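You operate a simulated robot arm through the tools that you are given. There is no shell and no other tool. Be economical: measure what you need, move in short steps, check, and stop when the job is done.

You run a simulated robot arm. Do the job below in one go: nothing can be reset, and whatever is moved stays where it is left.

Task
Level the grey table deck by the yellow table crank and clamp it.
Fine: yellow clamp lever free and yellow level in the white frame before winding; bubble between the inner lines; lever home after; the level stays. Where these are worked on the way, their far stop is far enough and under half their travel is too little: yellow clamp lever.

The check looks at the end state, three seconds after you hand in, the way a careful person would. Anything else that was tipped, shoved, dropped, spilled or broken makes it a failure.

Robot
A 7-joint arm with a vacuum gripper, on a carriage that runs on a rail from [12.3, 0] to [-235.7, -0.4] (x, y) and turns from -518 to -186 degrees about z. Base frame: it is fixed where the carriage stands at the start and does not move with it; the origin is on the floor, on the carriage's upright axis, x ahead of it, y to its left, z up. Lengths are in cm, angles in degrees, forces in N, time in s.
With the tool pointing down near the work surface it reaches from about 32 to 72 cm from the robot's upright axis, wherever it stands. Its first joint turns from -166.0 to 166.0 degrees. Places, roughly: grey table deck [110, 40, 80]; white frame on the table deck [70, 50, 80]; yellow clamp lever [60, 10, 50]; yellow table crank [60, 30, 50]. Payload 1.06 kg.
Tool frame: the origin (TCP) lies in the middle of the cups' lips, and z points out of the cups. The gripper has 1 cup of 2.4 cm across, covering 2.4 by 2.4 cm (tool x, y); the bellows give 0.8 cm. With the vacuum on, a cup seals on a smooth face that it is pressed against (1 to 4 N); it does not hold porous or soft things. The pull reaches 23 N.
Orientation is told as [roll, pitch, yaw] about the base's x, y, z axes, in that order, counted from this pose: with the cups facing straight down, the tool's x points along the base's -x, its y along +y and its z along -z.

Tools
- The arm moves only by the tool send_rows. Its argument "rows" is a list of rows, each an object of numbers (a shift or turn left out is 0, a gripper value left out holds the last): "wx", "wy", "wz": the turn, a rotation vector about the tool's x, y, z in units of 45 degrees (1.0 is 45 degrees); "dx", "dy", "dz": the shift along the tool's x, y, z in units of 200 mm (1.0 is 200 mm); "valve": the vacuum: 1 switches it on, 0 off. In form: [{"wx": .., "wy": .., "wz": .., "dx": .., "dy": .., "dz": .., "valve": ..}, ...]. A call has 1 to 12 rows; each row is the pose to reach, as a shift and turn from the pose commanded when the call began, along the tool's axes at that moment. A call with a number of a shift or a turn outside -1 to 1 is refused whole. Each row takes 0.2 s and may step no farther than 5 cm and 8.6 degrees from the row before; otherwise, or with a gripper value out of range, the whole call is refused. Where a pose cannot be reached the arm comes as near as it can. A force on the tool above 90 N (or 10 N above the force at the start of the call, whichever is more), or a blocked arm, ends the call early, and 0.2 s more pass. The pull builds up within a second once a cup has sealed. Time passes only in rows, and 0.2 s behind the last, so rows that repeat a pose give it time. It gives the time, the measured TCP pose, the force on the tool (base axes) and the pull of the vacuum at its end, in the units of the frame above (readings bear some noise), with the torque about the TCP (base axes, N m) and any sound that the robot's microphone picked up.
- Cameras (640 x 400 px; columns grow to the right, rows downward): "scene" is now at [3.38, 15.39, 143.93]; the picture's right is [-0.07, -1.00, 0.00], its down [-0.72, 0.05, -0.69] and it looks along [0.69, -0.05, -0.72] (base axes); focal length 251 px, centre (320, 200). "wrist" rides on the gripper at [7.8, 1.9, -9.6] in the tool frame; the picture's right is [-0.24, 0.97, 0.00], its down [-0.71, -0.17, -0.69] and it looks along [-0.67, -0.16, 0.73] (tool axes); focal length 243 px, centre (320, 200).
- capture(camera): a new picture of that camera. No time passes.
- slide_trunk(by): slides the trunk up (or, below 0, down) by that many cm; the arm and the scene camera ride with it, the base frame stays. It gives what a move gives, with no picture.
- steer(legs): drives the robot by 1 to 6 legs, each [ahead, left, turn to the left] in cm, cm and degrees, along the robot's own axes; the way and the turn of a leg run together, so that a leg with both is an arc; at most 150 cm and 180 degrees a leg. The arm and the cameras ride along, it lands a little off, and it stops where it bumps. It keeps to its track: a leg is cut to what the track allows. It gives what a move gives.
- pan_tilt(pan, tilt): turns the head with the scene camera to pan (to the left, within 155 degrees either way) and tilt (down, from -29 to 69), counted from straight ahead of the robot. It gives what a move gives.
- probe_pixels(camera, pixels): there is no depth. For up to 12 entries [column, row, z] of the newest picture of that camera ("zoom" is the newest enlarged one), the place [x, y] in the base frame at which the ray of that pixel passes the height z, good to about 0.2 cm, but the place of the scene camera against the robot may be out by one fixed shift of up to 1.8 cm in any direction. No time passes.
- zoom(camera, box): a new picture of the part [left, top, right, bottom] of that camera's present view, enlarged. No time passes.
- close_job(): hands the job in; it is judged then, once.

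Go step by step. Measure first, check grasps and placings, and put right what went wrong. The budget is 80 turns and 68 pictures, counting those below and the enlarged ones. Unless the task says otherwise, let go and move clear before handing in, and close with one line.

The tools are called after "Request:" as a command line: name --argument value ..., lists and objects as JSON in quotes. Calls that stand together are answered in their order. send_rows: Moves the arm, as the interface text tells. Its arguments: {"type":"object","properties":{"rows":{"type":"array"}},"required":["rows"]} The other tools are called the same way: slide_trunk (by) slides the trunk up or down; steer (legs) drives the base; pan_tilt (pan, tilt) turns the head that bears the scene camera; capture (camera) takes a picture; probe_pixels (camera, pixels) gives the place at which the rays of pixels pass given heights; zoom (camera, box) takes an enlarged picture of a part of a camera's view; close_job () hands the job in.

At the start:

```text
time: 0.0
position: [32.01, 31.08, 105.4]
orientation: [-0.1, -0.1, 0.1]
force: [0.3, 0.1, -0.1]
torque: [0.03, -0.02, 0.04]
pull: 0.0
trunk travel left (down, up): [-37.5, 21.5]
robot x, y, heading: [-0.06, -0.0, -0.3]
head pan, tilt: [-4.2, 46.1]
```

scene: 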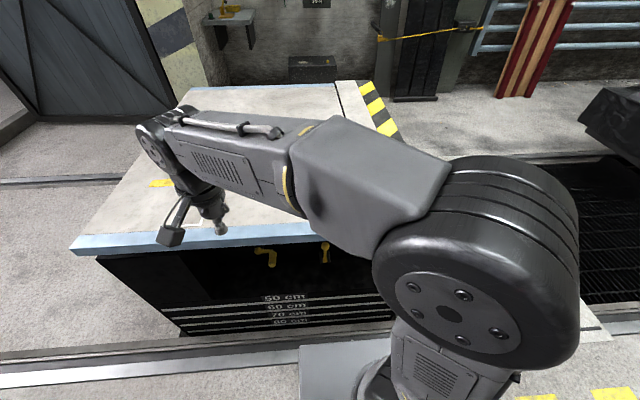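
wrist: 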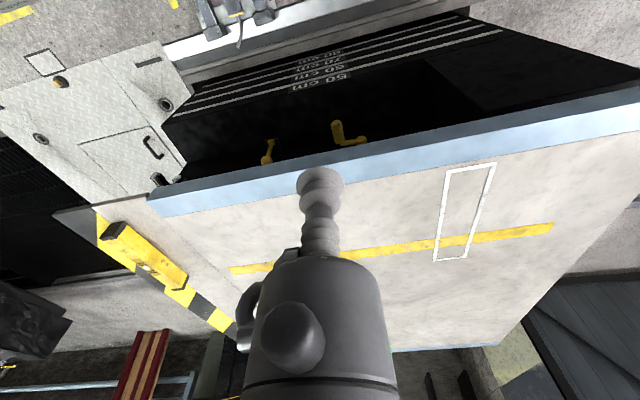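

The wrist view shows the yellow level near (145,255), the white frame near (465,210), the crank near (345,133) and the clamp lever near (268,150). I'll enlarge these and probe their positions first.

Request:
zoom --camera "wrist" --box '[220, 80, 400, 200]'

Request:
zoom --camera "wrist" --box '[60, 190, 260, 320]'

Request:
zoom --camera "scene" --box '[180, 220, 400, 340]'

Request:
probe_pixels --camera "wrist" --pixels '[[448, 168, 80], [495, 163, 80], [434, 262, 80], [466, 259, 80], [115, 225, 83], [180, 285, 83], [345, 133, 50], [268, 150, 50], [150, 205, 80], [637, 95, 80]]'

```text
3.33 times, centred on (310, 140) of wrist
```

zoom: 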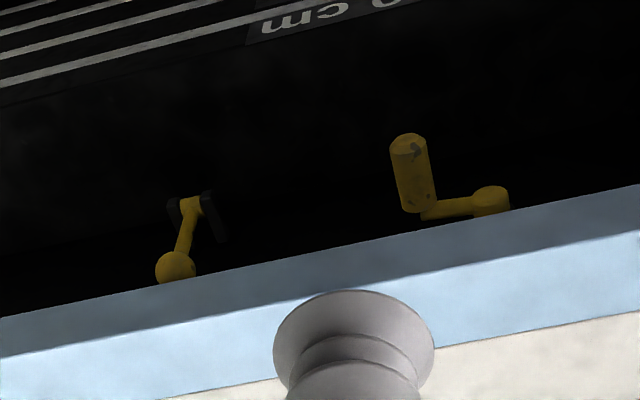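

```text
3.08 times, centred on (160, 255) of wrist
```

zoom: 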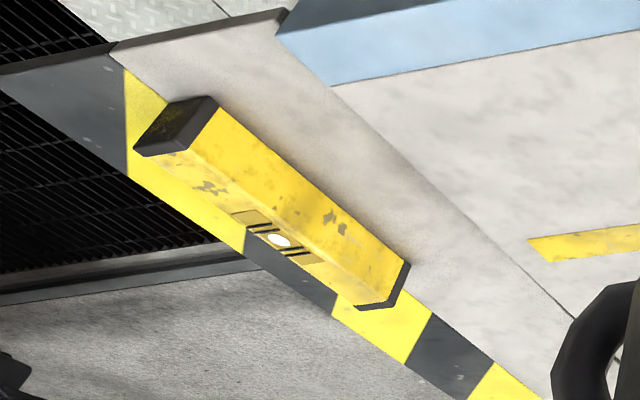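

```text
2.91 times, centred on (290, 280) of scene
```

zoom: 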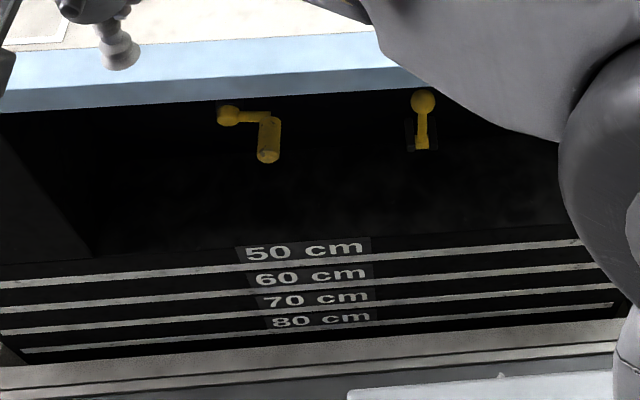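

```text
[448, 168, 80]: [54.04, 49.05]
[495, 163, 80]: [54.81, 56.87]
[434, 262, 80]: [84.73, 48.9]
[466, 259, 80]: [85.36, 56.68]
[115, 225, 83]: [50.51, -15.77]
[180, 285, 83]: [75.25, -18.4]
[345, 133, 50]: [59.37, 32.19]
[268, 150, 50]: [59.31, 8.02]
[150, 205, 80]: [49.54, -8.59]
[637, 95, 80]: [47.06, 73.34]
```

The level is lying at about x 50–75, y −17, and the frame is centred near (70, 53). I'll back off along the rail and lower the trunk to see the crank and lever from the front.

Request:
steer --legs '[[-35, 0, 0]]'

Request:
slide_trunk --by -37

Request:
pan_tilt --pan 5 --tilt 30

Request:
capture --camera "scene"

Request:
capture --camera "wrist"

```text
time: 2.3
position: [-2.64, 31.01, 105.32]
orientation: [0.0, 0.0, 0.0]
force: [0.3, 0.0, -0.4]
torque: [-0.02, 0.02, -0.01]
pull: 0.1
trunk travel left (down, up): [-37.5, 21.5]
robot x, y, heading: [-34.69, 0.13, -0.1]
head pan, tilt: [-4.2, 46.1]
```

```text
time: 5.8
position: [-2.8, 30.91, 68.29]
orientation: [0.1, 0.1, 0.0]
force: [-0.9, 0.6, 0.3]
torque: [-0.01, -0.03, 0.0]
pull: 0.3
trunk travel left (down, up): [-0.5, 58.5]
robot x, y, heading: [-34.75, -0.28, -0.2]
head pan, tilt: [-4.2, 46.1]
```

```text
time: 6.6
position: [-2.61, 30.89, 68.32]
orientation: [0.1, -0.1, -0.1]
force: [0.0, 0.4, 0.4]
torque: [-0.01, 0.0, -0.01]
pull: 0.0
trunk travel left (down, up): [-0.5, 58.5]
robot x, y, heading: [-35.05, 0.12, 0.1]
head pan, tilt: [5.0, 30.0]
```

```text
62 pictures are left
```

scene: 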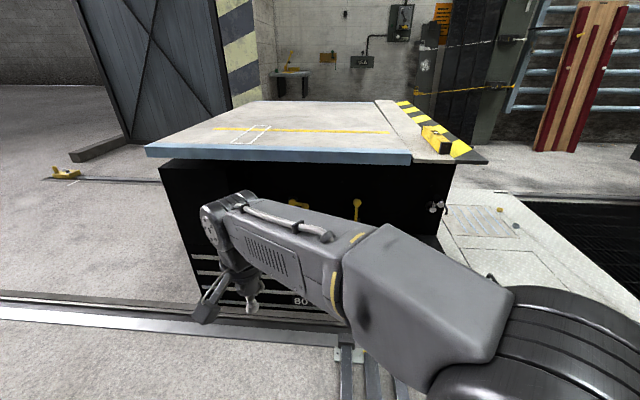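

```text
61 pictures are left
```

wrist: 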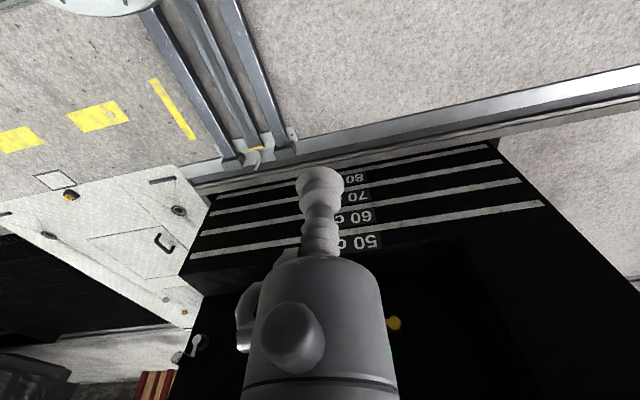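

The crank (300,202) and the lever (357,208) are on a recessed dark front under the deck. I'll enlarge that area and take heights by probing.

Request:
zoom --camera "scene" --box '[270, 160, 460, 280]'

```text
3.33 times, centred on (365, 220) of scene
```

zoom: 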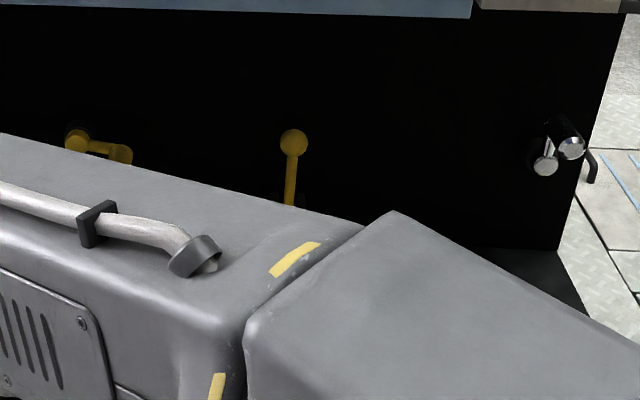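

Request:
probe_pixels --camera "zoom" --pixels '[[294, 142, 50], [294, 142, 60], [290, 200, 50], [77, 139, 50], [77, 139, 60], [121, 154, 50], [121, 154, 60], [470, 18, 76], [470, 18, 80], [560, 249, 30], [560, 249, 20], [571, 148, 50]]'

```text
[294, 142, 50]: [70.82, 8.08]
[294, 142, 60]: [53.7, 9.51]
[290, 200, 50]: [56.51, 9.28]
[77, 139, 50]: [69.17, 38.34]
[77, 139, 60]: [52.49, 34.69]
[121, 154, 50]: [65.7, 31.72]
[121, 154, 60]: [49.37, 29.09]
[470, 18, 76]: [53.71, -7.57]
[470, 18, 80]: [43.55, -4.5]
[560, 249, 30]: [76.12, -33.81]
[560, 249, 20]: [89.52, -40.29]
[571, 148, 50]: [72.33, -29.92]
```

The probes triangulate the lever's knob to about (55, 9.4, 59) with its pivot near z 52, and the crank hub to about (55.5, 35.6, 58.5) with its handle tip near (48, 29.5, 59). I'll tilt the tool to face forward (+x).

Request:
send_rows --rows '[{"wy": -0.167, "dx": -0.167}, {"wy": -0.333, "dx": -0.333}, {"wy": -0.5, "dx": -0.5}, {"wy": -0.667, "dx": -0.667}, {"wy": -0.833, "dx": -0.833}, {"wy": -1.0, "dx": -1.0}]'

Request:
send_rows --rows '[{"wy": -0.167}, {"wy": -0.333}, {"wy": -0.5}, {"wy": -0.667}, {"wy": -0.833}, {"wy": -1.0}, {"wy": -1.0}]'

Request:
capture --camera "scene"

Request:
capture --camera "wrist"

```text
time: 8.0
position: [17.01, 30.89, 68.4]
orientation: [0.0, -45.1, 0.0]
force: [0.2, 0.4, 0.2]
torque: [-0.01, 0.01, -0.01]
pull: 0.0
trunk travel left (down, up): [-0.5, 58.5]
robot x, y, heading: [-34.88, -0.27, -0.3]
head pan, tilt: [5.0, 30.0]
```

```text
time: 9.6
position: [17.33, 30.97, 68.42]
orientation: [166.0, -89.9, -166.1]
force: [0.1, 0.6, 0.0]
torque: [0.0, 0.01, 0.01]
pull: 0.0
trunk travel left (down, up): [-0.5, 58.5]
robot x, y, heading: [-35.25, 0.03, -0.2]
head pan, tilt: [5.0, 30.0]
```

```text
59 pictures are left
```

scene: 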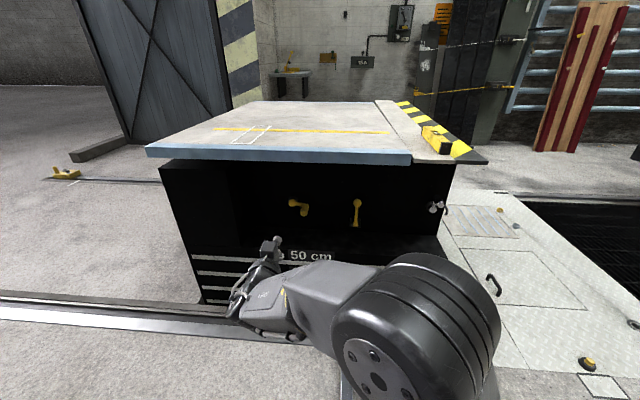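

```text
58 pictures are left
```

wrist: 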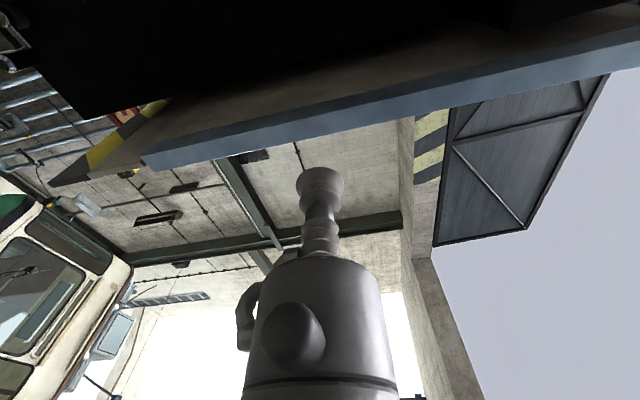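

The tool now faces +x and the scene view is clear. I'll enlarge the crank (300,208) and lever (357,212).

Request:
zoom --camera "scene" --box '[270, 180, 390, 255]'

Request:
probe_pixels --camera "zoom" --pixels '[[160, 130, 60]]'

```text
5.33 times, centred on (330, 218) of scene
```

zoom: 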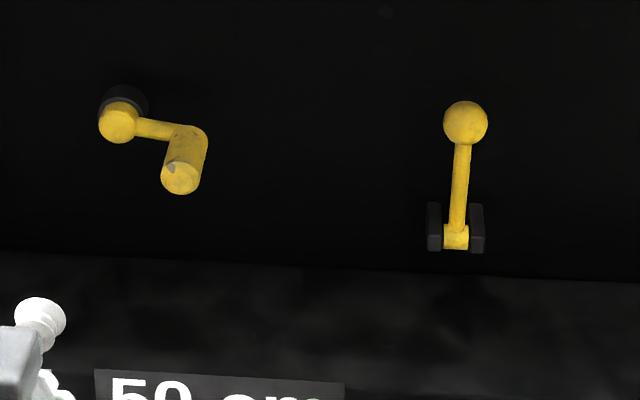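

```text
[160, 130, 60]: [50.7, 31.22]
```

Request:
probe_pixels --camera "zoom" --pixels '[[44, 312, 68.4], [466, 122, 50], [466, 122, 60], [456, 240, 50], [456, 240, 55], [180, 178, 50], [180, 178, 60], [117, 124, 50], [117, 124, 60], [190, 135, 60], [100, 262, 50]]'

Request:
zoom --camera "scene" --box '[240, 220, 304, 260]'

```text
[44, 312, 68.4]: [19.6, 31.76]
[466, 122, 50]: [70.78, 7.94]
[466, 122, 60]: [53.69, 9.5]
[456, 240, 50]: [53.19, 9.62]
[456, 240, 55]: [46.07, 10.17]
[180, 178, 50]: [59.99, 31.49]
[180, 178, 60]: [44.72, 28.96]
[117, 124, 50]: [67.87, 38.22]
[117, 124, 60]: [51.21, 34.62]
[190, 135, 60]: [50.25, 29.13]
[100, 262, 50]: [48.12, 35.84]
```

```text
10.00 times, centred on (272, 240) of scene
```

zoom: 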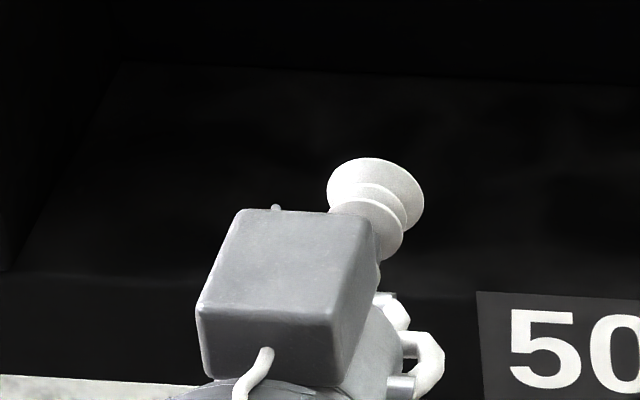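

After correcting the zoom scaling, the lever ball is at about (60, 8.2, 54.4), the crank hub at (61.6, 36.5, 52) and the handle tip at (55, 30.2, 51.3). I'll move the tool in front of the lever and then drive closer.

Request:
send_rows --rows '[{"dy": -0.2, "dx": 0.12}, {"dy": -0.4, "dx": 0.24}, {"dy": -0.6, "dx": 0.36}, {"dy": -0.8, "dx": 0.48}, {"dy": -0.98, "dx": 0.6}]'

Request:
send_rows --rows '[{"dy": -0.155, "dx": 0.1}, {"dy": -0.155, "dx": 0.1}]'

Request:
steer --legs '[[33, 0, 0]]'

Request:
capture --camera "wrist"

Request:
capture --camera "scene"

```text
time: 10.8
position: [17.22, 11.19, 56.64]
orientation: [123.6, -90.0, -123.6]
force: [-1.3, 0.2, -0.3]
torque: [-0.01, 0.02, -0.02]
pull: 0.0
trunk travel left (down, up): [-0.5, 58.5]
robot x, y, heading: [-34.74, -0.01, -0.2]
head pan, tilt: [5.0, 30.0]
```

```text
time: 11.4
position: [17.35, 8.21, 54.61]
orientation: [155.1, -90.0, -155.2]
force: [-0.1, 0.3, -0.2]
torque: [-0.04, -0.02, 0.0]
pull: 0.0
trunk travel left (down, up): [-0.5, 58.5]
robot x, y, heading: [-34.95, -0.02, 0.0]
head pan, tilt: [5.0, 30.0]
```

```text
time: 13.6
position: [50.08, 8.61, 54.6]
orientation: [-179.3, -90.1, 179.6]
force: [0.3, -0.8, -0.3]
torque: [0.01, -0.03, 0.01]
pull: 0.0
trunk travel left (down, up): [-0.5, 58.5]
robot x, y, heading: [-2.13, 0.23, 0.2]
head pan, tilt: [5.0, 30.0]
```

```text
55 pictures are left
```

wrist: 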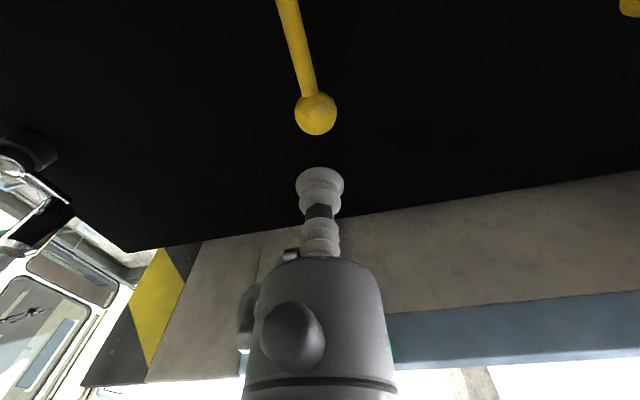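

```text
54 pictures are left
```

scene: 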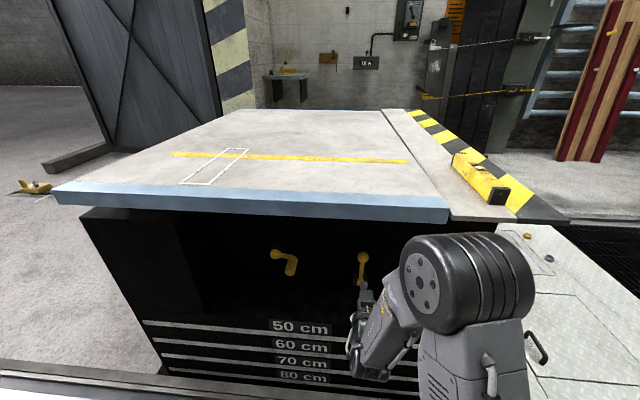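

The wrist view shows the ball at (316,114), straight ahead of the cup. I'll probe its ray.

Request:
probe_pixels --camera "wrist" --pixels '[[316, 114, 54], [316, 114, 55], [316, 114, 56], [297, 114, 55], [336, 114, 55], [283, 5, 46], [283, 5, 44], [283, 5, 48]]'

Request:
zoom --camera "scene" --box '[320, 235, 416, 295]'

```text
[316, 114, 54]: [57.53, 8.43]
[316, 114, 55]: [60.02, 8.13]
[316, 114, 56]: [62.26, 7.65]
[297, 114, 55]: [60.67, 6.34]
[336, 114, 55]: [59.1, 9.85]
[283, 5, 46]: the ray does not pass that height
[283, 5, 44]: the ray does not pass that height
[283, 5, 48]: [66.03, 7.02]
```

```text
6.67 times, centred on (368, 265) of scene
```

zoom: 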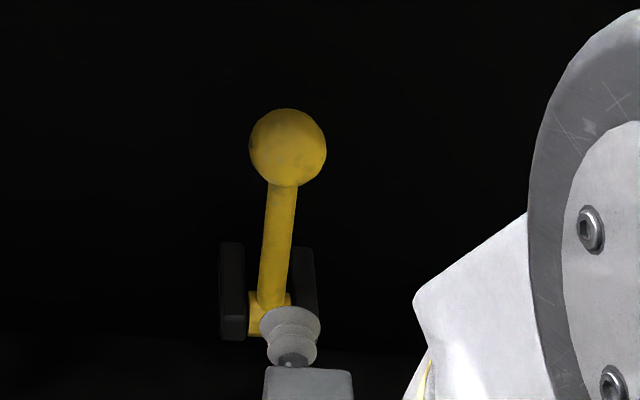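

Combining both wrist views, the ball centre is at about (59.85, 8.2, 54.95) with radius about 1.75. I'll advance to just short of it with the vacuum on, then press gently.

Request:
send_rows --rows '[{"dz": 0.15, "dy": -0.015, "dx": -0.018, "valve": 1}, {"dz": 0.3, "dy": -0.018, "dx": -0.018}, {"dz": 0.37, "dy": -0.018, "dx": -0.018}, {"dz": 0.4, "dy": -0.018, "dx": -0.018}, {"dz": 0.415, "dy": -0.018, "dx": -0.018}, {"dz": 0.415, "dy": -0.018, "dx": -0.018}]'

Request:
capture --camera "wrist"

```text
time: 15.0
position: [58.24, 9.39, 55.01]
orientation: [-41.9, -90.0, 41.7]
force: [0.6, 1.0, 0.2]
torque: [0.02, 0.05, 0.03]
pull: 0.1
out of reach, approached as far as the arm can: row 1, 2, 3, 4, 5, 6
trunk travel left (down, up): [-0.5, 58.5]
robot x, y, heading: [-2.1, -0.16, 0.3]
head pan, tilt: [5.0, 30.0]
```

```text
52 pictures are left
```

wrist: 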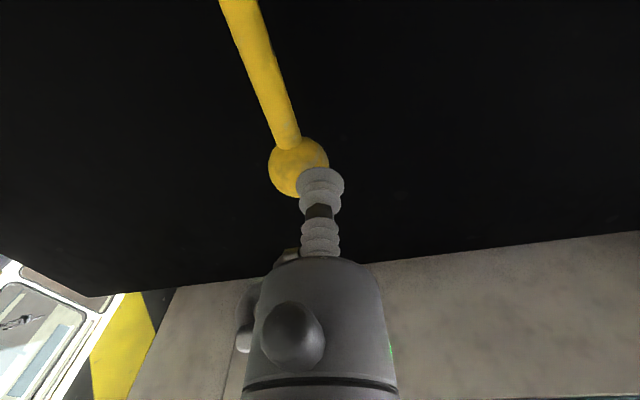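

The arm hit its reach limit (y 9.39 instead of 8.2) and the ball sits left of the cup. I'll retract and drive about 12 cm closer.

Request:
send_rows --rows '[{"dz": -0.2}, {"dz": -0.4}, {"dz": -0.6}, {"dz": -0.8}, {"dz": -0.95}]'

Request:
steer --legs '[[12, 0, 0]]'

```text
time: 16.2
position: [46.22, 12.54, 53.09]
orientation: [-125.5, -89.9, 125.7]
force: [1.1, 0.2, 0.3]
torque: [-0.01, -0.01, -0.02]
pull: 0.1
out of reach, approached as far as the arm can: row 3, 4, 5
trunk travel left (down, up): [-0.5, 58.5]
robot x, y, heading: [-2.05, 0.07, 0.5]
head pan, tilt: [5.0, 30.0]
```

```text
time: 17.5
position: [58.38, 12.56, 53.09]
orientation: [-177.9, -90.0, 178.1]
force: [-0.7, 0.3, 0.1]
torque: [-0.02, 0.01, -0.01]
pull: 0.1
trunk travel left (down, up): [-0.5, 58.5]
robot x, y, heading: [9.99, -0.14, 0.2]
head pan, tilt: [5.0, 30.0]
```

Retracting also hit a limit (TCP drifted to y 12.5). I'll look at the arm posture before going further.

Request:
capture --camera "scene"

Request:
capture --camera "wrist"

```text
51 pictures are left
```

scene: 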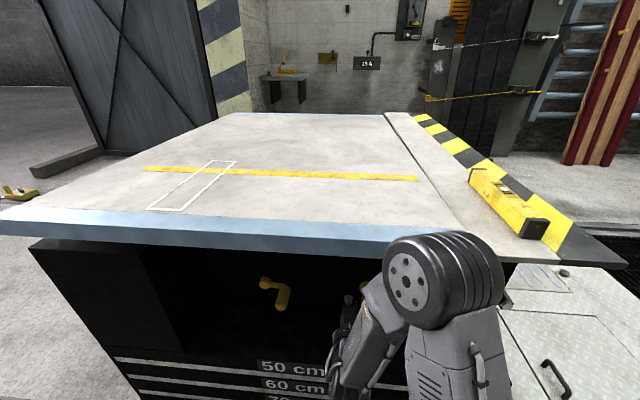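

```text
50 pictures are left
```

wrist: 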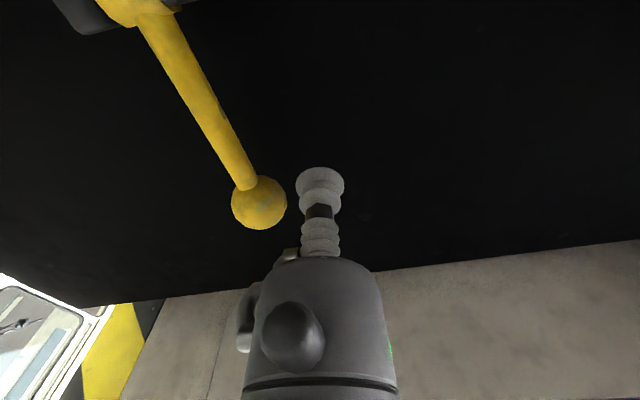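

The elbow is out to the right and the forearm hangs down, so a flat tool is awkward at this spot. I'll back off and tilt the tool to 45° down-forward, which still clears the deck edge.

Request:
steer --legs '[[-14, 0, 0]]'

Request:
send_rows --rows '[{"wy": 0.167}, {"wy": 0.333}, {"wy": 0.5}, {"wy": 0.667}, {"wy": 0.833}, {"wy": 1.0}, {"wy": 1.0}]'

```text
time: 18.8
position: [44.15, 12.69, 53.03]
orientation: [-174.6, -90.0, 174.8]
force: [0.4, -0.1, 0.0]
torque: [0.01, 0.0, -0.01]
pull: 0.1
trunk travel left (down, up): [-0.5, 58.5]
robot x, y, heading: [-4.48, -0.05, 0.5]
head pan, tilt: [5.0, 30.0]
```

```text
time: 20.4
position: [44.06, 12.71, 53.17]
orientation: [0.1, -45.0, 0.2]
force: [0.5, 0.6, 1.1]
torque: [0.01, -0.01, 0.02]
pull: 0.1
out of reach, approached as far as the arm can: row 1
trunk travel left (down, up): [-0.5, 58.5]
robot x, y, heading: [-4.61, 0.42, 0.3]
head pan, tilt: [5.0, 30.0]
```

Request:
send_rows --rows '[{"dx": -0.2, "dy": -0.07, "dz": 0.05}, {"dx": -0.4, "dy": -0.15, "dz": 0.1}, {"dx": -0.619, "dy": -0.225, "dz": 0.159}, {"dx": -0.619, "dy": -0.225, "dz": 0.159}]'

Request:
capture --camera "wrist"

Request:
capture --camera "scene"

```text
time: 21.4
position: [55.31, 8.17, 59.69]
orientation: [0.0, -45.2, 0.2]
force: [-0.7, 0.3, 0.1]
torque: [-0.01, -0.01, 0.02]
pull: 0.0
trunk travel left (down, up): [-0.5, 58.5]
robot x, y, heading: [-4.08, 0.24, 0.6]
head pan, tilt: [5.0, 30.0]
```

```text
49 pictures are left
```

wrist: 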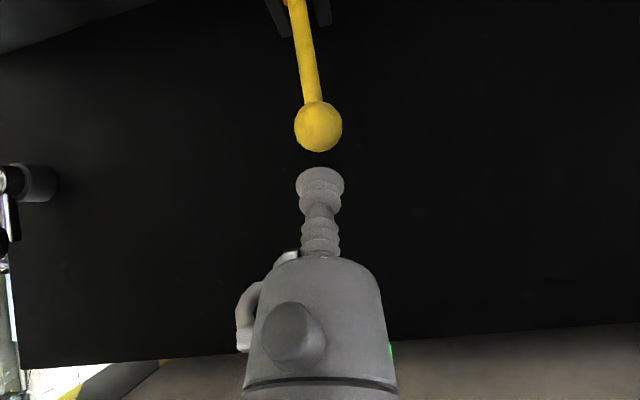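

```text
48 pictures are left
```

scene: 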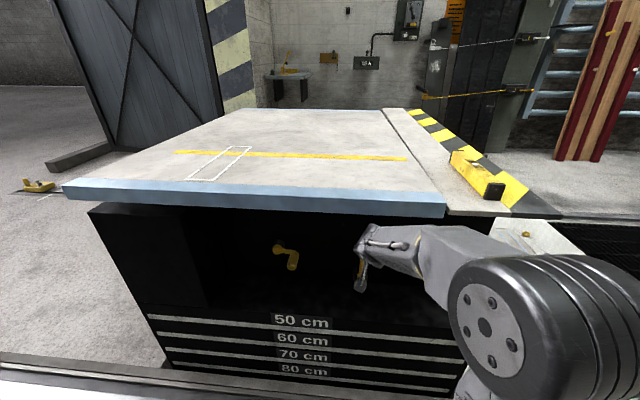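

The 45° pose reaches well, and the ball is at (318,126). I'll probe it again for an exact centre.

Request:
probe_pixels --camera "wrist" --pixels '[[318, 127, 54], [318, 127, 55], [318, 127, 56], [294, 127, 55], [343, 127, 55], [293, 5, 43], [293, 5, 46]]'

```text
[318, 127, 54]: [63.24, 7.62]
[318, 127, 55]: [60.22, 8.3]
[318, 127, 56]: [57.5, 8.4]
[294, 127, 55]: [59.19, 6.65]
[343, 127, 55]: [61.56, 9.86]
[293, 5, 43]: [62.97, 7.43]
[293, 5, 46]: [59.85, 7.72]
```

Request:
send_rows --rows '[{"dz": 0.15, "valve": 1}, {"dz": 0.215}, {"dz": 0.235}, {"dz": 0.245}, {"dz": 0.252}, {"dz": 0.252}, {"dz": 0.252}, {"dz": 0.252}]'

```text
time: 23.2
position: [58.66, 8.22, 56.0]
orientation: [0.0, -45.0, 0.4]
force: [-0.8, -0.3, -0.7]
torque: [-0.01, 0.01, 0.01]
pull: 0.0
trunk travel left (down, up): [-0.5, 58.5]
robot x, y, heading: [-3.98, -0.04, 0.3]
head pan, tilt: [5.0, 30.0]
```

Request:
send_rows --rows '[{"dz": 0.01}, {"dz": 0.02}, {"dz": 0.03}, {"dz": 0.03}, {"dz": 0.03}, {"dz": 0.03}]'

Request:
capture --camera "wrist"

```text
time: 24.6
position: [59.06, 8.23, 55.68]
orientation: [0.1, -45.1, 0.3]
force: [-0.1, -2.6, 7.1]
torque: [-0.04, -0.08, -0.16]
pull: 23.0
trunk travel left (down, up): [-0.5, 58.5]
robot x, y, heading: [-4.1, 0.08, 0.3]
head pan, tilt: [5.0, 30.0]
```

```text
47 pictures are left
```

wrist: 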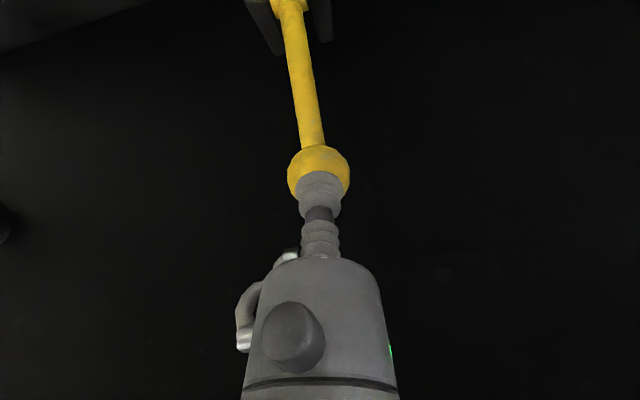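

The cup sealed on the ball (pull 23 N). I'll pull the lever toward me along its arc, about 20°, turning the tool with it.

Request:
send_rows --rows '[{"dz": -0.0325, "dx": 0.046, "wy": -0.111}, {"dz": -0.061, "dx": 0.094, "wy": -0.222}, {"dz": -0.085, "dx": 0.1453, "wy": -0.333}, {"dz": -0.105, "dx": 0.198, "wy": -0.444}, {"dz": -0.105, "dx": 0.198, "wy": -0.444}]'

Request:
capture --camera "wrist"

```text
time: 25.8
position: [54.79, 8.12, 54.24]
orientation: [-0.3, -64.9, 0.5]
force: [2.2, 0.8, -6.5]
torque: [-0.04, -0.04, 0.0]
pull: 23.2
trunk travel left (down, up): [-0.5, 58.5]
robot x, y, heading: [-4.11, -0.14, 0.5]
head pan, tilt: [5.0, 30.0]
```

```text
46 pictures are left
```

wrist: 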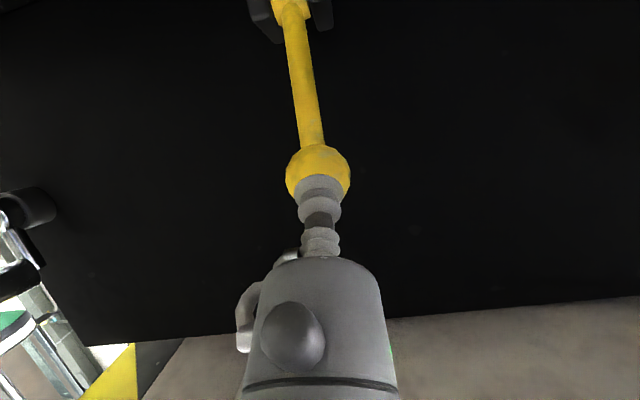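

The lever followed about 20°, still sealed. I'll repeat the same tool-frame arc.

Request:
send_rows --rows '[{"dz": -0.0325, "dx": 0.046, "wy": -0.111}, {"dz": -0.061, "dx": 0.094, "wy": -0.222}, {"dz": -0.085, "dx": 0.1453, "wy": -0.333}, {"dz": -0.105, "dx": 0.198, "wy": -0.444}, {"dz": -0.105, "dx": 0.198, "wy": -0.444}]'

Request:
capture --camera "wrist"

```text
time: 27.0
position: [51.2, 8.22, 51.6]
orientation: [-0.7, -84.9, 0.9]
force: [4.1, -0.5, -4.2]
torque: [-0.08, 0.02, -0.04]
pull: 22.8
trunk travel left (down, up): [-0.5, 58.5]
robot x, y, heading: [-3.99, 0.13, 0.5]
head pan, tilt: [5.0, 30.0]
```

```text
45 pictures are left
```

wrist: 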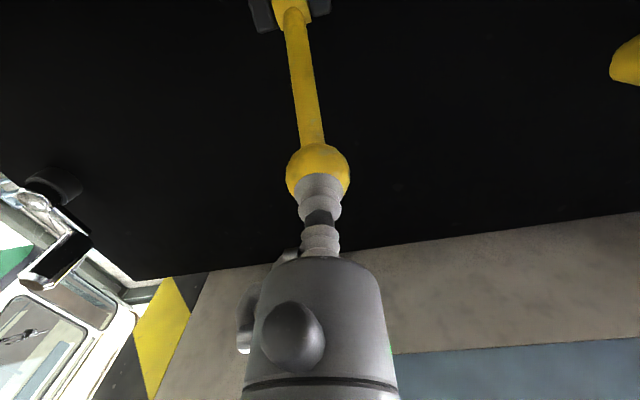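

Still sealed at about 40°. I'll try another 20°, which takes the tool slightly past horizontal.

Request:
send_rows --rows '[{"dz": -0.0325, "dx": 0.046, "wy": -0.111}, {"dz": -0.061, "dx": 0.094, "wy": -0.222}, {"dz": -0.085, "dx": 0.1453, "wy": -0.333}, {"dz": -0.105, "dx": 0.198, "wy": -0.444}, {"dz": -0.105, "dx": 0.198, "wy": -0.444}]'

Request:
capture --camera "wrist"

```text
time: 28.2
position: [48.92, 8.21, 47.7]
orientation: [180.1, -75.0, -179.7]
force: [0.6, 0.6, 0.5]
torque: [0.01, -0.01, 0.0]
pull: 0.0
trunk travel left (down, up): [-0.5, 58.5]
robot x, y, heading: [-4.11, -0.16, 0.2]
head pan, tilt: [5.0, 30.0]
```

```text
44 pictures are left
```

wrist: 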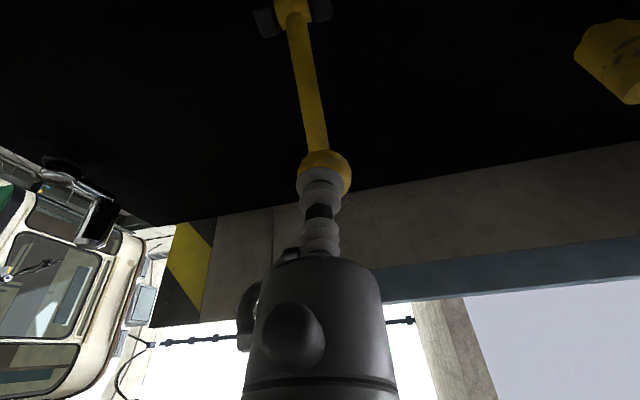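

The seal broke, perhaps because the lever met its far stop. I'll turn the vacuum off, back away and look from the scene camera.

Request:
send_rows --rows '[{"dz": -0.1, "valve": 0}, {"dz": -0.25, "wy": 0.111}, {"dz": -0.35, "wy": 0.222}, {"dz": -0.35, "wy": 0.333}]'

Request:
zoom --camera "scene" --box '[250, 215, 442, 335]'

Request:
capture --camera "wrist"

```text
time: 29.2
position: [42.58, 8.3, 45.66]
orientation: [-14.1, -90.0, 14.4]
force: [-0.4, -0.2, 0.1]
torque: [-0.02, -0.02, -0.03]
pull: 0.0
out of reach, approached as far as the arm can: row 4
trunk travel left (down, up): [-0.5, 58.5]
robot x, y, heading: [-4.57, -0.01, 0.6]
head pan, tilt: [5.0, 30.0]
```

```text
3.33 times, centred on (346, 275) of scene
```

zoom: 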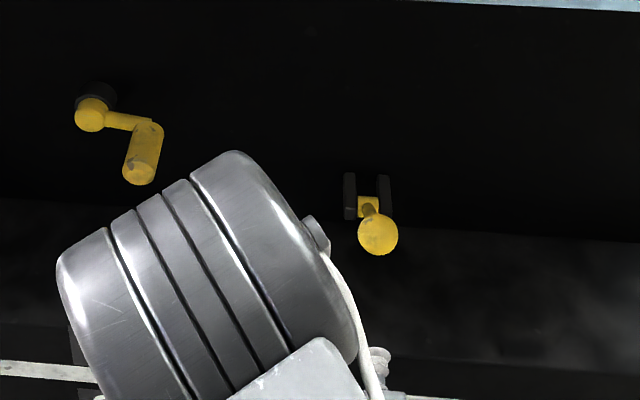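

```text
42 pictures are left
```

wrist: 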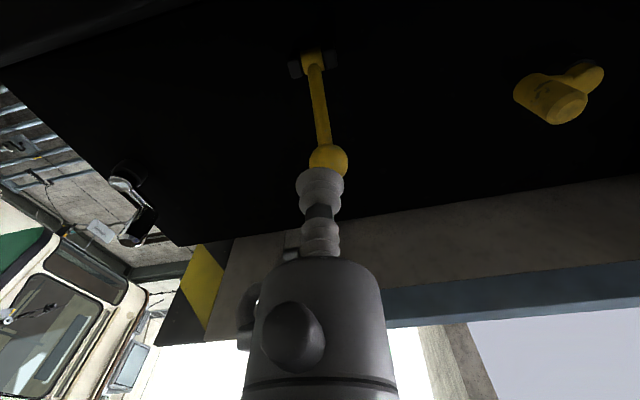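

Request:
probe_pixels --camera "zoom" --pixels '[[378, 235, 46], [378, 235, 48], [378, 235, 50], [378, 235, 52], [378, 235, 44], [368, 205, 44], [138, 173, 50], [138, 173, 54], [90, 115, 50], [90, 115, 54]]'

Request:
probe_pixels --camera "wrist" --pixels '[[329, 159, 46], [329, 159, 48], [329, 159, 50], [329, 159, 52], [314, 62, 44], [568, 110, 50], [568, 110, 52]]'

```text
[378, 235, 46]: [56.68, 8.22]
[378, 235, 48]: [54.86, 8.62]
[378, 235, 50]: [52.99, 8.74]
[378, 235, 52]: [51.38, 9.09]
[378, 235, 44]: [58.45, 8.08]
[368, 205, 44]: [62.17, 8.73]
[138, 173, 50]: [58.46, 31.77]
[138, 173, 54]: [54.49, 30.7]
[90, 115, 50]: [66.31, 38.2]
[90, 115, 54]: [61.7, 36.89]
```

```text
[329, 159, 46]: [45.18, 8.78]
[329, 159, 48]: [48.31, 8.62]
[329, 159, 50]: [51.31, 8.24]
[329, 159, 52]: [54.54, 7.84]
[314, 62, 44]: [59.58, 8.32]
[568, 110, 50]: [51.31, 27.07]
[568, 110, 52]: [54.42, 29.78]
```

The ball is now near (51.2, 8.3, 50), meaning the lever has swung about 53°. I'll re-grip it from higher up to test whether that's the stop.

Request:
send_rows --rows '[{"dx": -0.1, "wy": 0.15}, {"dx": -0.2, "wy": 0.3, "dz": 0.03}, {"dx": -0.3, "wy": 0.45, "dz": 0.08}, {"dx": -0.38, "wy": 0.6, "dz": 0.12}, {"dx": -0.425, "wy": 0.75, "dz": 0.17}, {"dx": -0.425, "wy": 0.889, "dz": 0.17}, {"dx": -0.425, "wy": 0.889, "dz": 0.17}]'

Request:
capture --camera "wrist"

Request:
probe_pixels --camera "wrist" --pixels '[[320, 130, 48], [320, 130, 50], [320, 130, 52]]'

```text
time: 30.8
position: [45.97, 8.45, 54.31]
orientation: [0.0, -50.0, 0.4]
force: [-0.2, -0.1, -0.3]
torque: [-0.03, 0.02, 0.04]
pull: 0.1
out of reach, approached as far as the arm can: row 1, 2, 3
trunk travel left (down, up): [-0.5, 58.5]
robot x, y, heading: [-4.24, 0.15, 0.4]
head pan, tilt: [5.0, 30.0]
```

```text
41 pictures are left
```

wrist: 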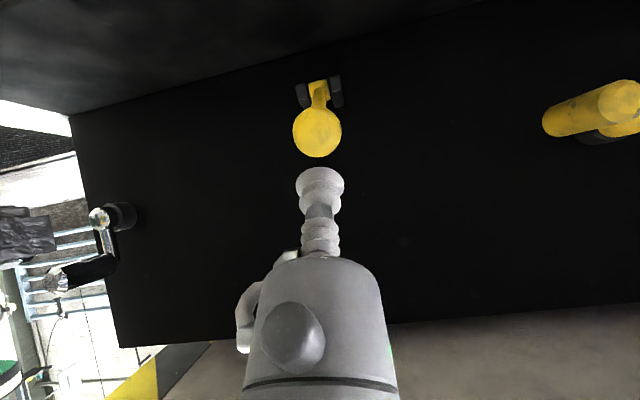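

```text
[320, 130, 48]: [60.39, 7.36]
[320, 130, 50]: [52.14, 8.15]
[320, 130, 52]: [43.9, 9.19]
```

Request:
send_rows --rows '[{"dz": 0.2, "dy": -0.007, "valve": 1}, {"dz": 0.25, "dy": -0.007}, {"dz": 0.265, "dy": -0.007}, {"dz": 0.275, "dy": -0.007}, {"dz": 0.285, "dy": -0.007}, {"dz": 0.292, "dy": -0.007}, {"dz": 0.292, "dy": -0.007}, {"dz": 0.292, "dy": -0.007}, {"dz": 0.292, "dy": -0.007}]'

```text
time: 32.8
position: [50.45, 8.4, 50.32]
orientation: [0.1, -50.0, 0.2]
force: [-7.8, -3.2, 3.7]
torque: [-0.01, -0.08, -0.03]
pull: 23.2
trunk travel left (down, up): [-0.5, 58.5]
robot x, y, heading: [-4.29, -0.05, 0.4]
head pan, tilt: [5.0, 30.0]
```

Sealed again. I'll move 15° further along the arc.

Request:
send_rows --rows '[{"dz": 0.006, "dx": 0.054, "wy": -0.111}, {"dz": 0.017, "dx": 0.107, "wy": -0.222}, {"dz": 0.017, "dx": 0.107, "wy": -0.222}]'

Request:
capture --camera "wrist"

```text
time: 33.6
position: [49.09, 8.26, 48.53]
orientation: [0.0, -59.9, 0.3]
force: [-2.1, -0.3, 0.8]
torque: [0.01, 0.0, -0.01]
pull: 0.0
trunk travel left (down, up): [-0.5, 58.5]
robot x, y, heading: [-4.09, 0.18, 0.6]
head pan, tilt: [5.0, 30.0]
```

```text
40 pictures are left
```

wrist: 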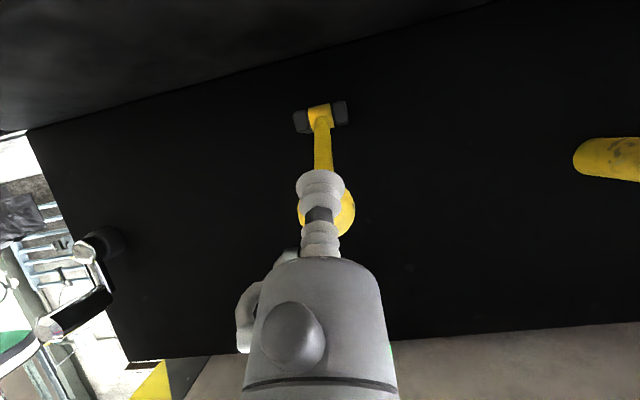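

The seal broke at the same spot again, so the far stop is at about 55° and the lever is free. Now for the level: I'll back off, drive back, raise the trunk and point the tool down.

Request:
send_rows --rows '[{"dz": -0.2, "valve": 0}, {"dz": -0.4}, {"dz": -0.5, "wy": 0.167}, {"dz": -0.5, "wy": 0.333}, {"dz": -0.5, "wy": 0.5}, {"dz": -0.5, "wy": 0.667}, {"dz": -0.5, "wy": 0.833}, {"dz": -0.5, "wy": 1.0}]'

Request:
steer --legs '[[-30, 0, 0]]'

Request:
slide_trunk --by 46

Request:
send_rows --rows '[{"wy": 0.167}, {"wy": 0.333}, {"wy": 0.333}]'

Request:
pan_tilt --pan -5 --tilt 40

Request:
capture --camera "scene"

```text
time: 35.4
position: [40.21, 9.15, 52.4]
orientation: [-1.9, -18.4, 2.4]
force: [2.1, -6.8, 0.9]
torque: [0.51, 0.2, 0.21]
pull: 0.0
out of reach, approached as far as the arm can: row 2, 3, 5, 6, 7, 8
trunk travel left (down, up): [-0.5, 58.5]
robot x, y, heading: [-3.98, -0.06, 0.4]
head pan, tilt: [5.0, 30.0]
```

```text
time: 37.4
position: [10.71, 8.04, 52.41]
orientation: [-1.8, -18.4, 1.0]
force: [0.3, 0.6, 0.2]
torque: [-0.05, 0.01, 0.01]
pull: 0.1
trunk travel left (down, up): [-0.5, 58.5]
robot x, y, heading: [-33.98, -0.35, 0.5]
head pan, tilt: [5.0, 30.0]
```

```text
refused: 46 is not a number from -40 to 40
```

```text
time: 38.2
position: [10.7, 7.98, 52.34]
orientation: [-1.7, -3.2, 0.4]
force: [-0.4, 0.6, 0.1]
torque: [-0.03, 0.0, 0.02]
pull: 0.1
trunk travel left (down, up): [-0.5, 58.5]
robot x, y, heading: [-33.84, 0.08, 0.2]
head pan, tilt: [5.0, 30.0]
```

```text
time: 39.0
position: [10.64, 8.02, 52.43]
orientation: [-1.7, -3.4, 0.5]
force: [0.4, -0.6, -0.1]
torque: [0.01, 0.01, 0.02]
pull: 0.0
trunk travel left (down, up): [-0.5, 58.5]
robot x, y, heading: [-34.06, 0.02, 0.4]
head pan, tilt: [-5.0, 40.0]
```

```text
39 pictures are left
```

scene: 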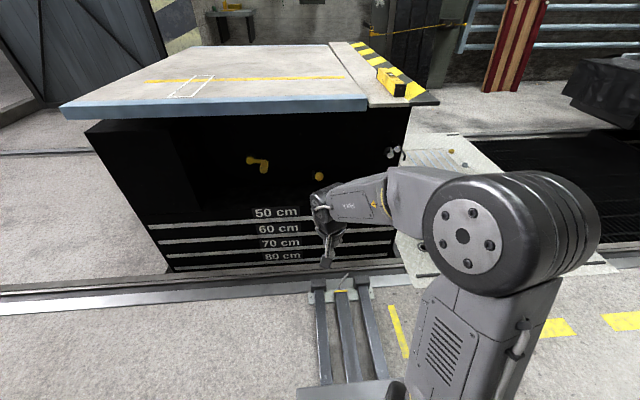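

A brief 7 N side load showed during the retreat, but the level (390,83) and the table look undisturbed. I'll raise the trunk in two steps.

Request:
slide_trunk --by 40

Request:
slide_trunk --by 10

Request:
send_rows --rows '[{"wy": 0.075, "wx": -0.038, "dx": -0.15, "dy": -0.2}, {"wy": 0.075, "wx": -0.038, "dx": -0.3, "dy": -0.4}, {"wy": 0.075, "wx": -0.038, "dx": -0.45, "dy": -0.6}, {"wy": 0.075, "wx": -0.038, "dx": -0.5, "dy": -0.8}, {"wy": 0.075, "wx": -0.038, "dx": -0.5, "dy": -1.0}]'

Request:
steer --legs '[[38, 0, 0]]'

Request:
capture --camera "wrist"

```text
time: 42.8
position: [10.69, 7.99, 92.43]
orientation: [-1.7, -3.4, 0.6]
force: [0.8, -0.4, 0.3]
torque: [0.0, -0.01, 0.0]
pull: 0.1
trunk travel left (down, up): [-40.5, 18.5]
robot x, y, heading: [-34.13, -0.23, 0.6]
head pan, tilt: [-5.0, 40.0]
```

```text
time: 44.1
position: [10.76, 8.07, 102.46]
orientation: [-1.7, -3.4, 0.6]
force: [-0.7, -0.4, 0.3]
torque: [-0.02, 0.02, -0.01]
pull: 0.0
trunk travel left (down, up): [-50.5, 8.5]
robot x, y, heading: [-33.64, -0.02, 0.5]
head pan, tilt: [-5.0, 40.0]
```

```text
time: 45.3
position: [20.71, -11.88, 103.76]
orientation: [-0.1, -0.1, 0.4]
force: [-0.8, -0.1, -0.1]
torque: [-0.02, 0.04, -0.04]
pull: 0.0
trunk travel left (down, up): [-50.5, 8.5]
robot x, y, heading: [-33.78, -0.15, 0.6]
head pan, tilt: [-5.0, 40.0]
```

```text
time: 47.7
position: [58.38, -12.12, 103.65]
orientation: [0.0, 0.0, 0.1]
force: [0.5, -0.4, -0.2]
torque: [-0.03, 0.02, -0.01]
pull: 0.0
trunk travel left (down, up): [-50.5, 8.5]
robot x, y, heading: [3.94, 0.28, -0.1]
head pan, tilt: [-5.0, 40.0]
```

```text
38 pictures are left
```

wrist: 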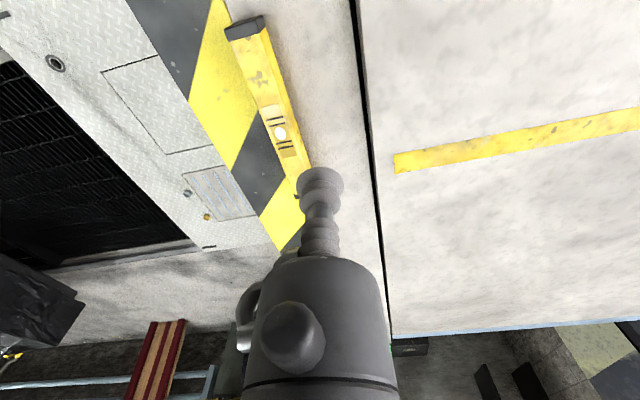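

Request:
zoom --camera "wrist" --box '[200, 5, 360, 205]'

Request:
probe_pixels --camera "wrist" --pixels '[[280, 132, 84], [280, 132, 80], [226, 28, 80], [262, 17, 84], [228, 40, 84], [262, 17, 80], [310, 166, 80], [357, 40, 80]]'

```text
2.00 times, centred on (280, 105) of wrist
```

zoom: 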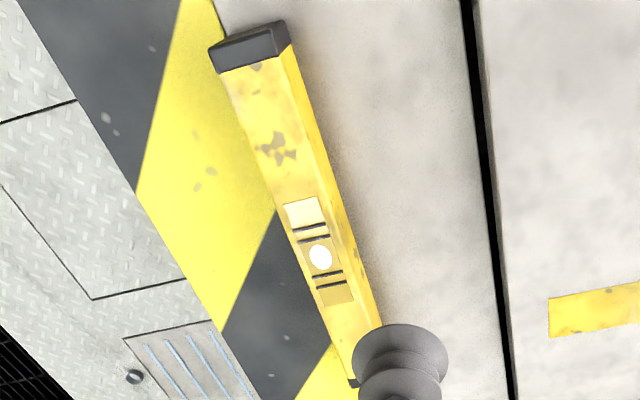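

```text
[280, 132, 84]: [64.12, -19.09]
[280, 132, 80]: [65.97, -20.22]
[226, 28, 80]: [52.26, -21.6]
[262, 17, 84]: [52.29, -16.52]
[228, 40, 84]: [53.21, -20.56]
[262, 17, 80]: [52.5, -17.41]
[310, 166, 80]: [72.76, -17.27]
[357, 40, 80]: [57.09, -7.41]
```

The level's vial is at (280,132), about (64.1, −19.1), and two-view matching puts its top at z≈84. I need its exact heading and extents, so I'll check the scene view too.

Request:
capture --camera "scene"

Request:
probe_pixels --camera "wrist" --pixels '[[230, 42, 84], [268, 32, 84], [300, 198, 84], [311, 165, 84], [273, 117, 84], [286, 146, 84]]'

```text
36 pictures are left
```

scene: 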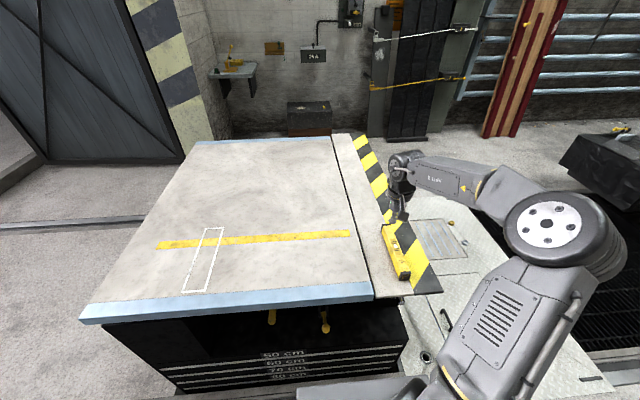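

```text
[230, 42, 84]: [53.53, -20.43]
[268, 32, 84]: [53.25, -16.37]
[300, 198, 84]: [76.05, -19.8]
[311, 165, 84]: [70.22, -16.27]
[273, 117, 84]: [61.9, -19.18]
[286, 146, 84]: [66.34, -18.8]
```

Request:
zoom --camera "scene" --box '[360, 210, 456, 300]'

Request:
zoom --camera "scene" --box '[140, 215, 284, 305]'

```text
4.44 times, centred on (408, 255) of scene
```

zoom: 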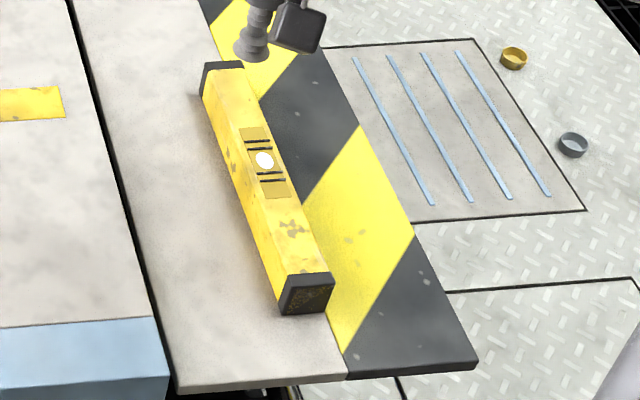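

```text
4.44 times, centred on (212, 260) of scene
```

zoom: 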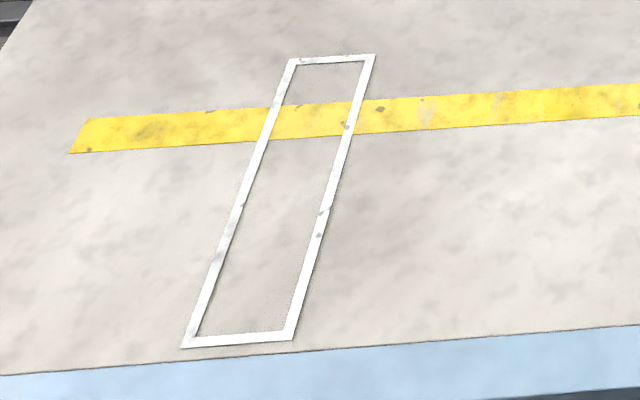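

Request:
probe_pixels --camera "zoom" --pixels '[[182, 348, 81], [290, 340, 81], [375, 55, 81], [289, 60, 81]]'

Request:
probe_pixels --camera "scene" --pixels '[[382, 226.5, 85], [390.5, 226, 85], [399.3, 274.3, 85], [410.7, 273.9, 85], [395.5, 245.8, 85]]'

```text
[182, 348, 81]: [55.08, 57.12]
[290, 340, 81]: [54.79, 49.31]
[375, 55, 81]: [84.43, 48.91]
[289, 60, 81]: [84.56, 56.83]
```

```text
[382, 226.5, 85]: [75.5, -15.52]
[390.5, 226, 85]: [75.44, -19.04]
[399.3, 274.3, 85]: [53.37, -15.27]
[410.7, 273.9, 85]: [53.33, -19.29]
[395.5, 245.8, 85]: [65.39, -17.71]
```

Level yaw is close to 0°. I'll move over the vial to z≈90 and check alignment.

Request:
send_rows --rows '[{"dx": -0.1, "dy": -0.11, "dz": 0.15}, {"dx": -0.2, "dy": -0.22, "dz": 0.35}, {"dx": -0.286, "dy": -0.324, "dz": 0.52}, {"dx": -0.286, "dy": -0.324, "dz": 0.66}, {"dx": -0.286, "dy": -0.324, "dz": 0.66}]'

Request:
capture --camera "wrist"

Request:
zoom --camera "scene" --box '[360, 200, 456, 290]'

```text
time: 48.9
position: [64.02, -18.65, 90.49]
orientation: [-0.1, -0.1, 0.1]
force: [-0.9, -0.1, 0.4]
torque: [-0.02, 0.0, 0.01]
pull: 0.0
trunk travel left (down, up): [-50.5, 8.5]
robot x, y, heading: [3.82, 0.13, 0.1]
head pan, tilt: [-5.0, 40.0]
```

```text
33 pictures are left
```

wrist: 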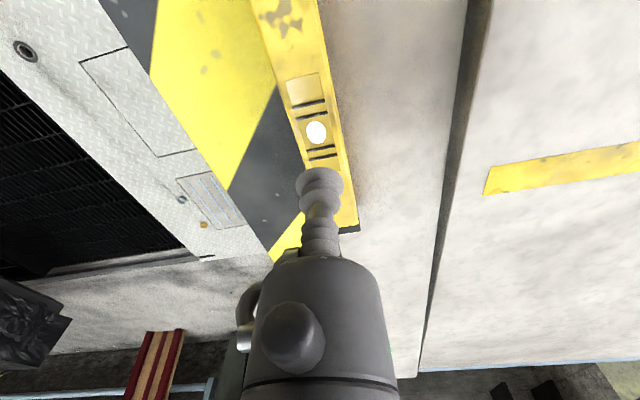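

```text
4.44 times, centred on (408, 245) of scene
```

zoom: 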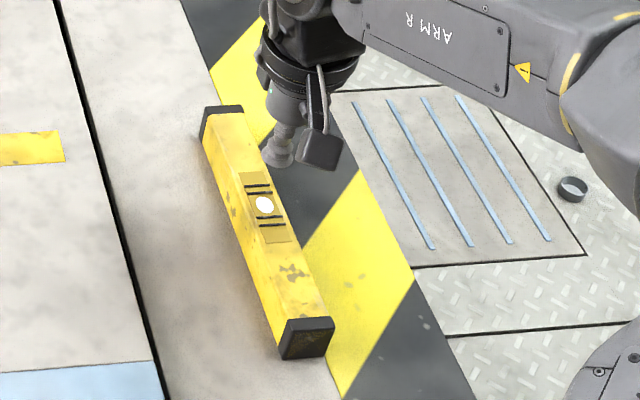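

Request:
probe_pixels --camera "wrist" --pixels '[[316, 132, 84], [316, 132, 83], [305, 90, 84], [287, 80, 84], [321, 70, 84], [299, 140, 84], [335, 130, 84], [357, 228, 84]]'

```text
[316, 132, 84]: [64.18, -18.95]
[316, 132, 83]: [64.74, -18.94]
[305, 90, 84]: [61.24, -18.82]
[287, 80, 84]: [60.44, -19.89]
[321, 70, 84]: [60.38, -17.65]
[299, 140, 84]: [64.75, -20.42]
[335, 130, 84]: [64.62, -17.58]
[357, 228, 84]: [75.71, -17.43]
```

The vial is at (64.2, −18.85), matching the level's centre. I'll descend with the vacuum on in small steps.

Request:
send_rows --rows '[{"dx": -0.007, "dy": -0.01, "dz": 0.15, "valve": 1}, {"dx": -0.007, "dy": -0.01, "dz": 0.26}, {"dx": -0.007, "dy": -0.01, "dz": 0.3}, {"dx": -0.007, "dy": -0.01, "dz": 0.315}, {"dx": -0.007, "dy": -0.01, "dz": 0.325}, {"dx": -0.007, "dy": -0.01, "dz": 0.335}, {"dx": -0.007, "dy": -0.01, "dz": 0.335}, {"dx": -0.007, "dy": -0.01, "dz": 0.335}]'

```text
time: 50.7
position: [64.23, -18.65, 83.82]
orientation: [0.0, -0.2, 0.1]
force: [4.7, 2.9, 14.9]
torque: [-0.01, 0.01, -0.02]
pull: 23.1
trunk travel left (down, up): [-50.5, 8.5]
robot x, y, heading: [4.22, 0.08, 0.1]
head pan, tilt: [-5.0, 40.0]
```

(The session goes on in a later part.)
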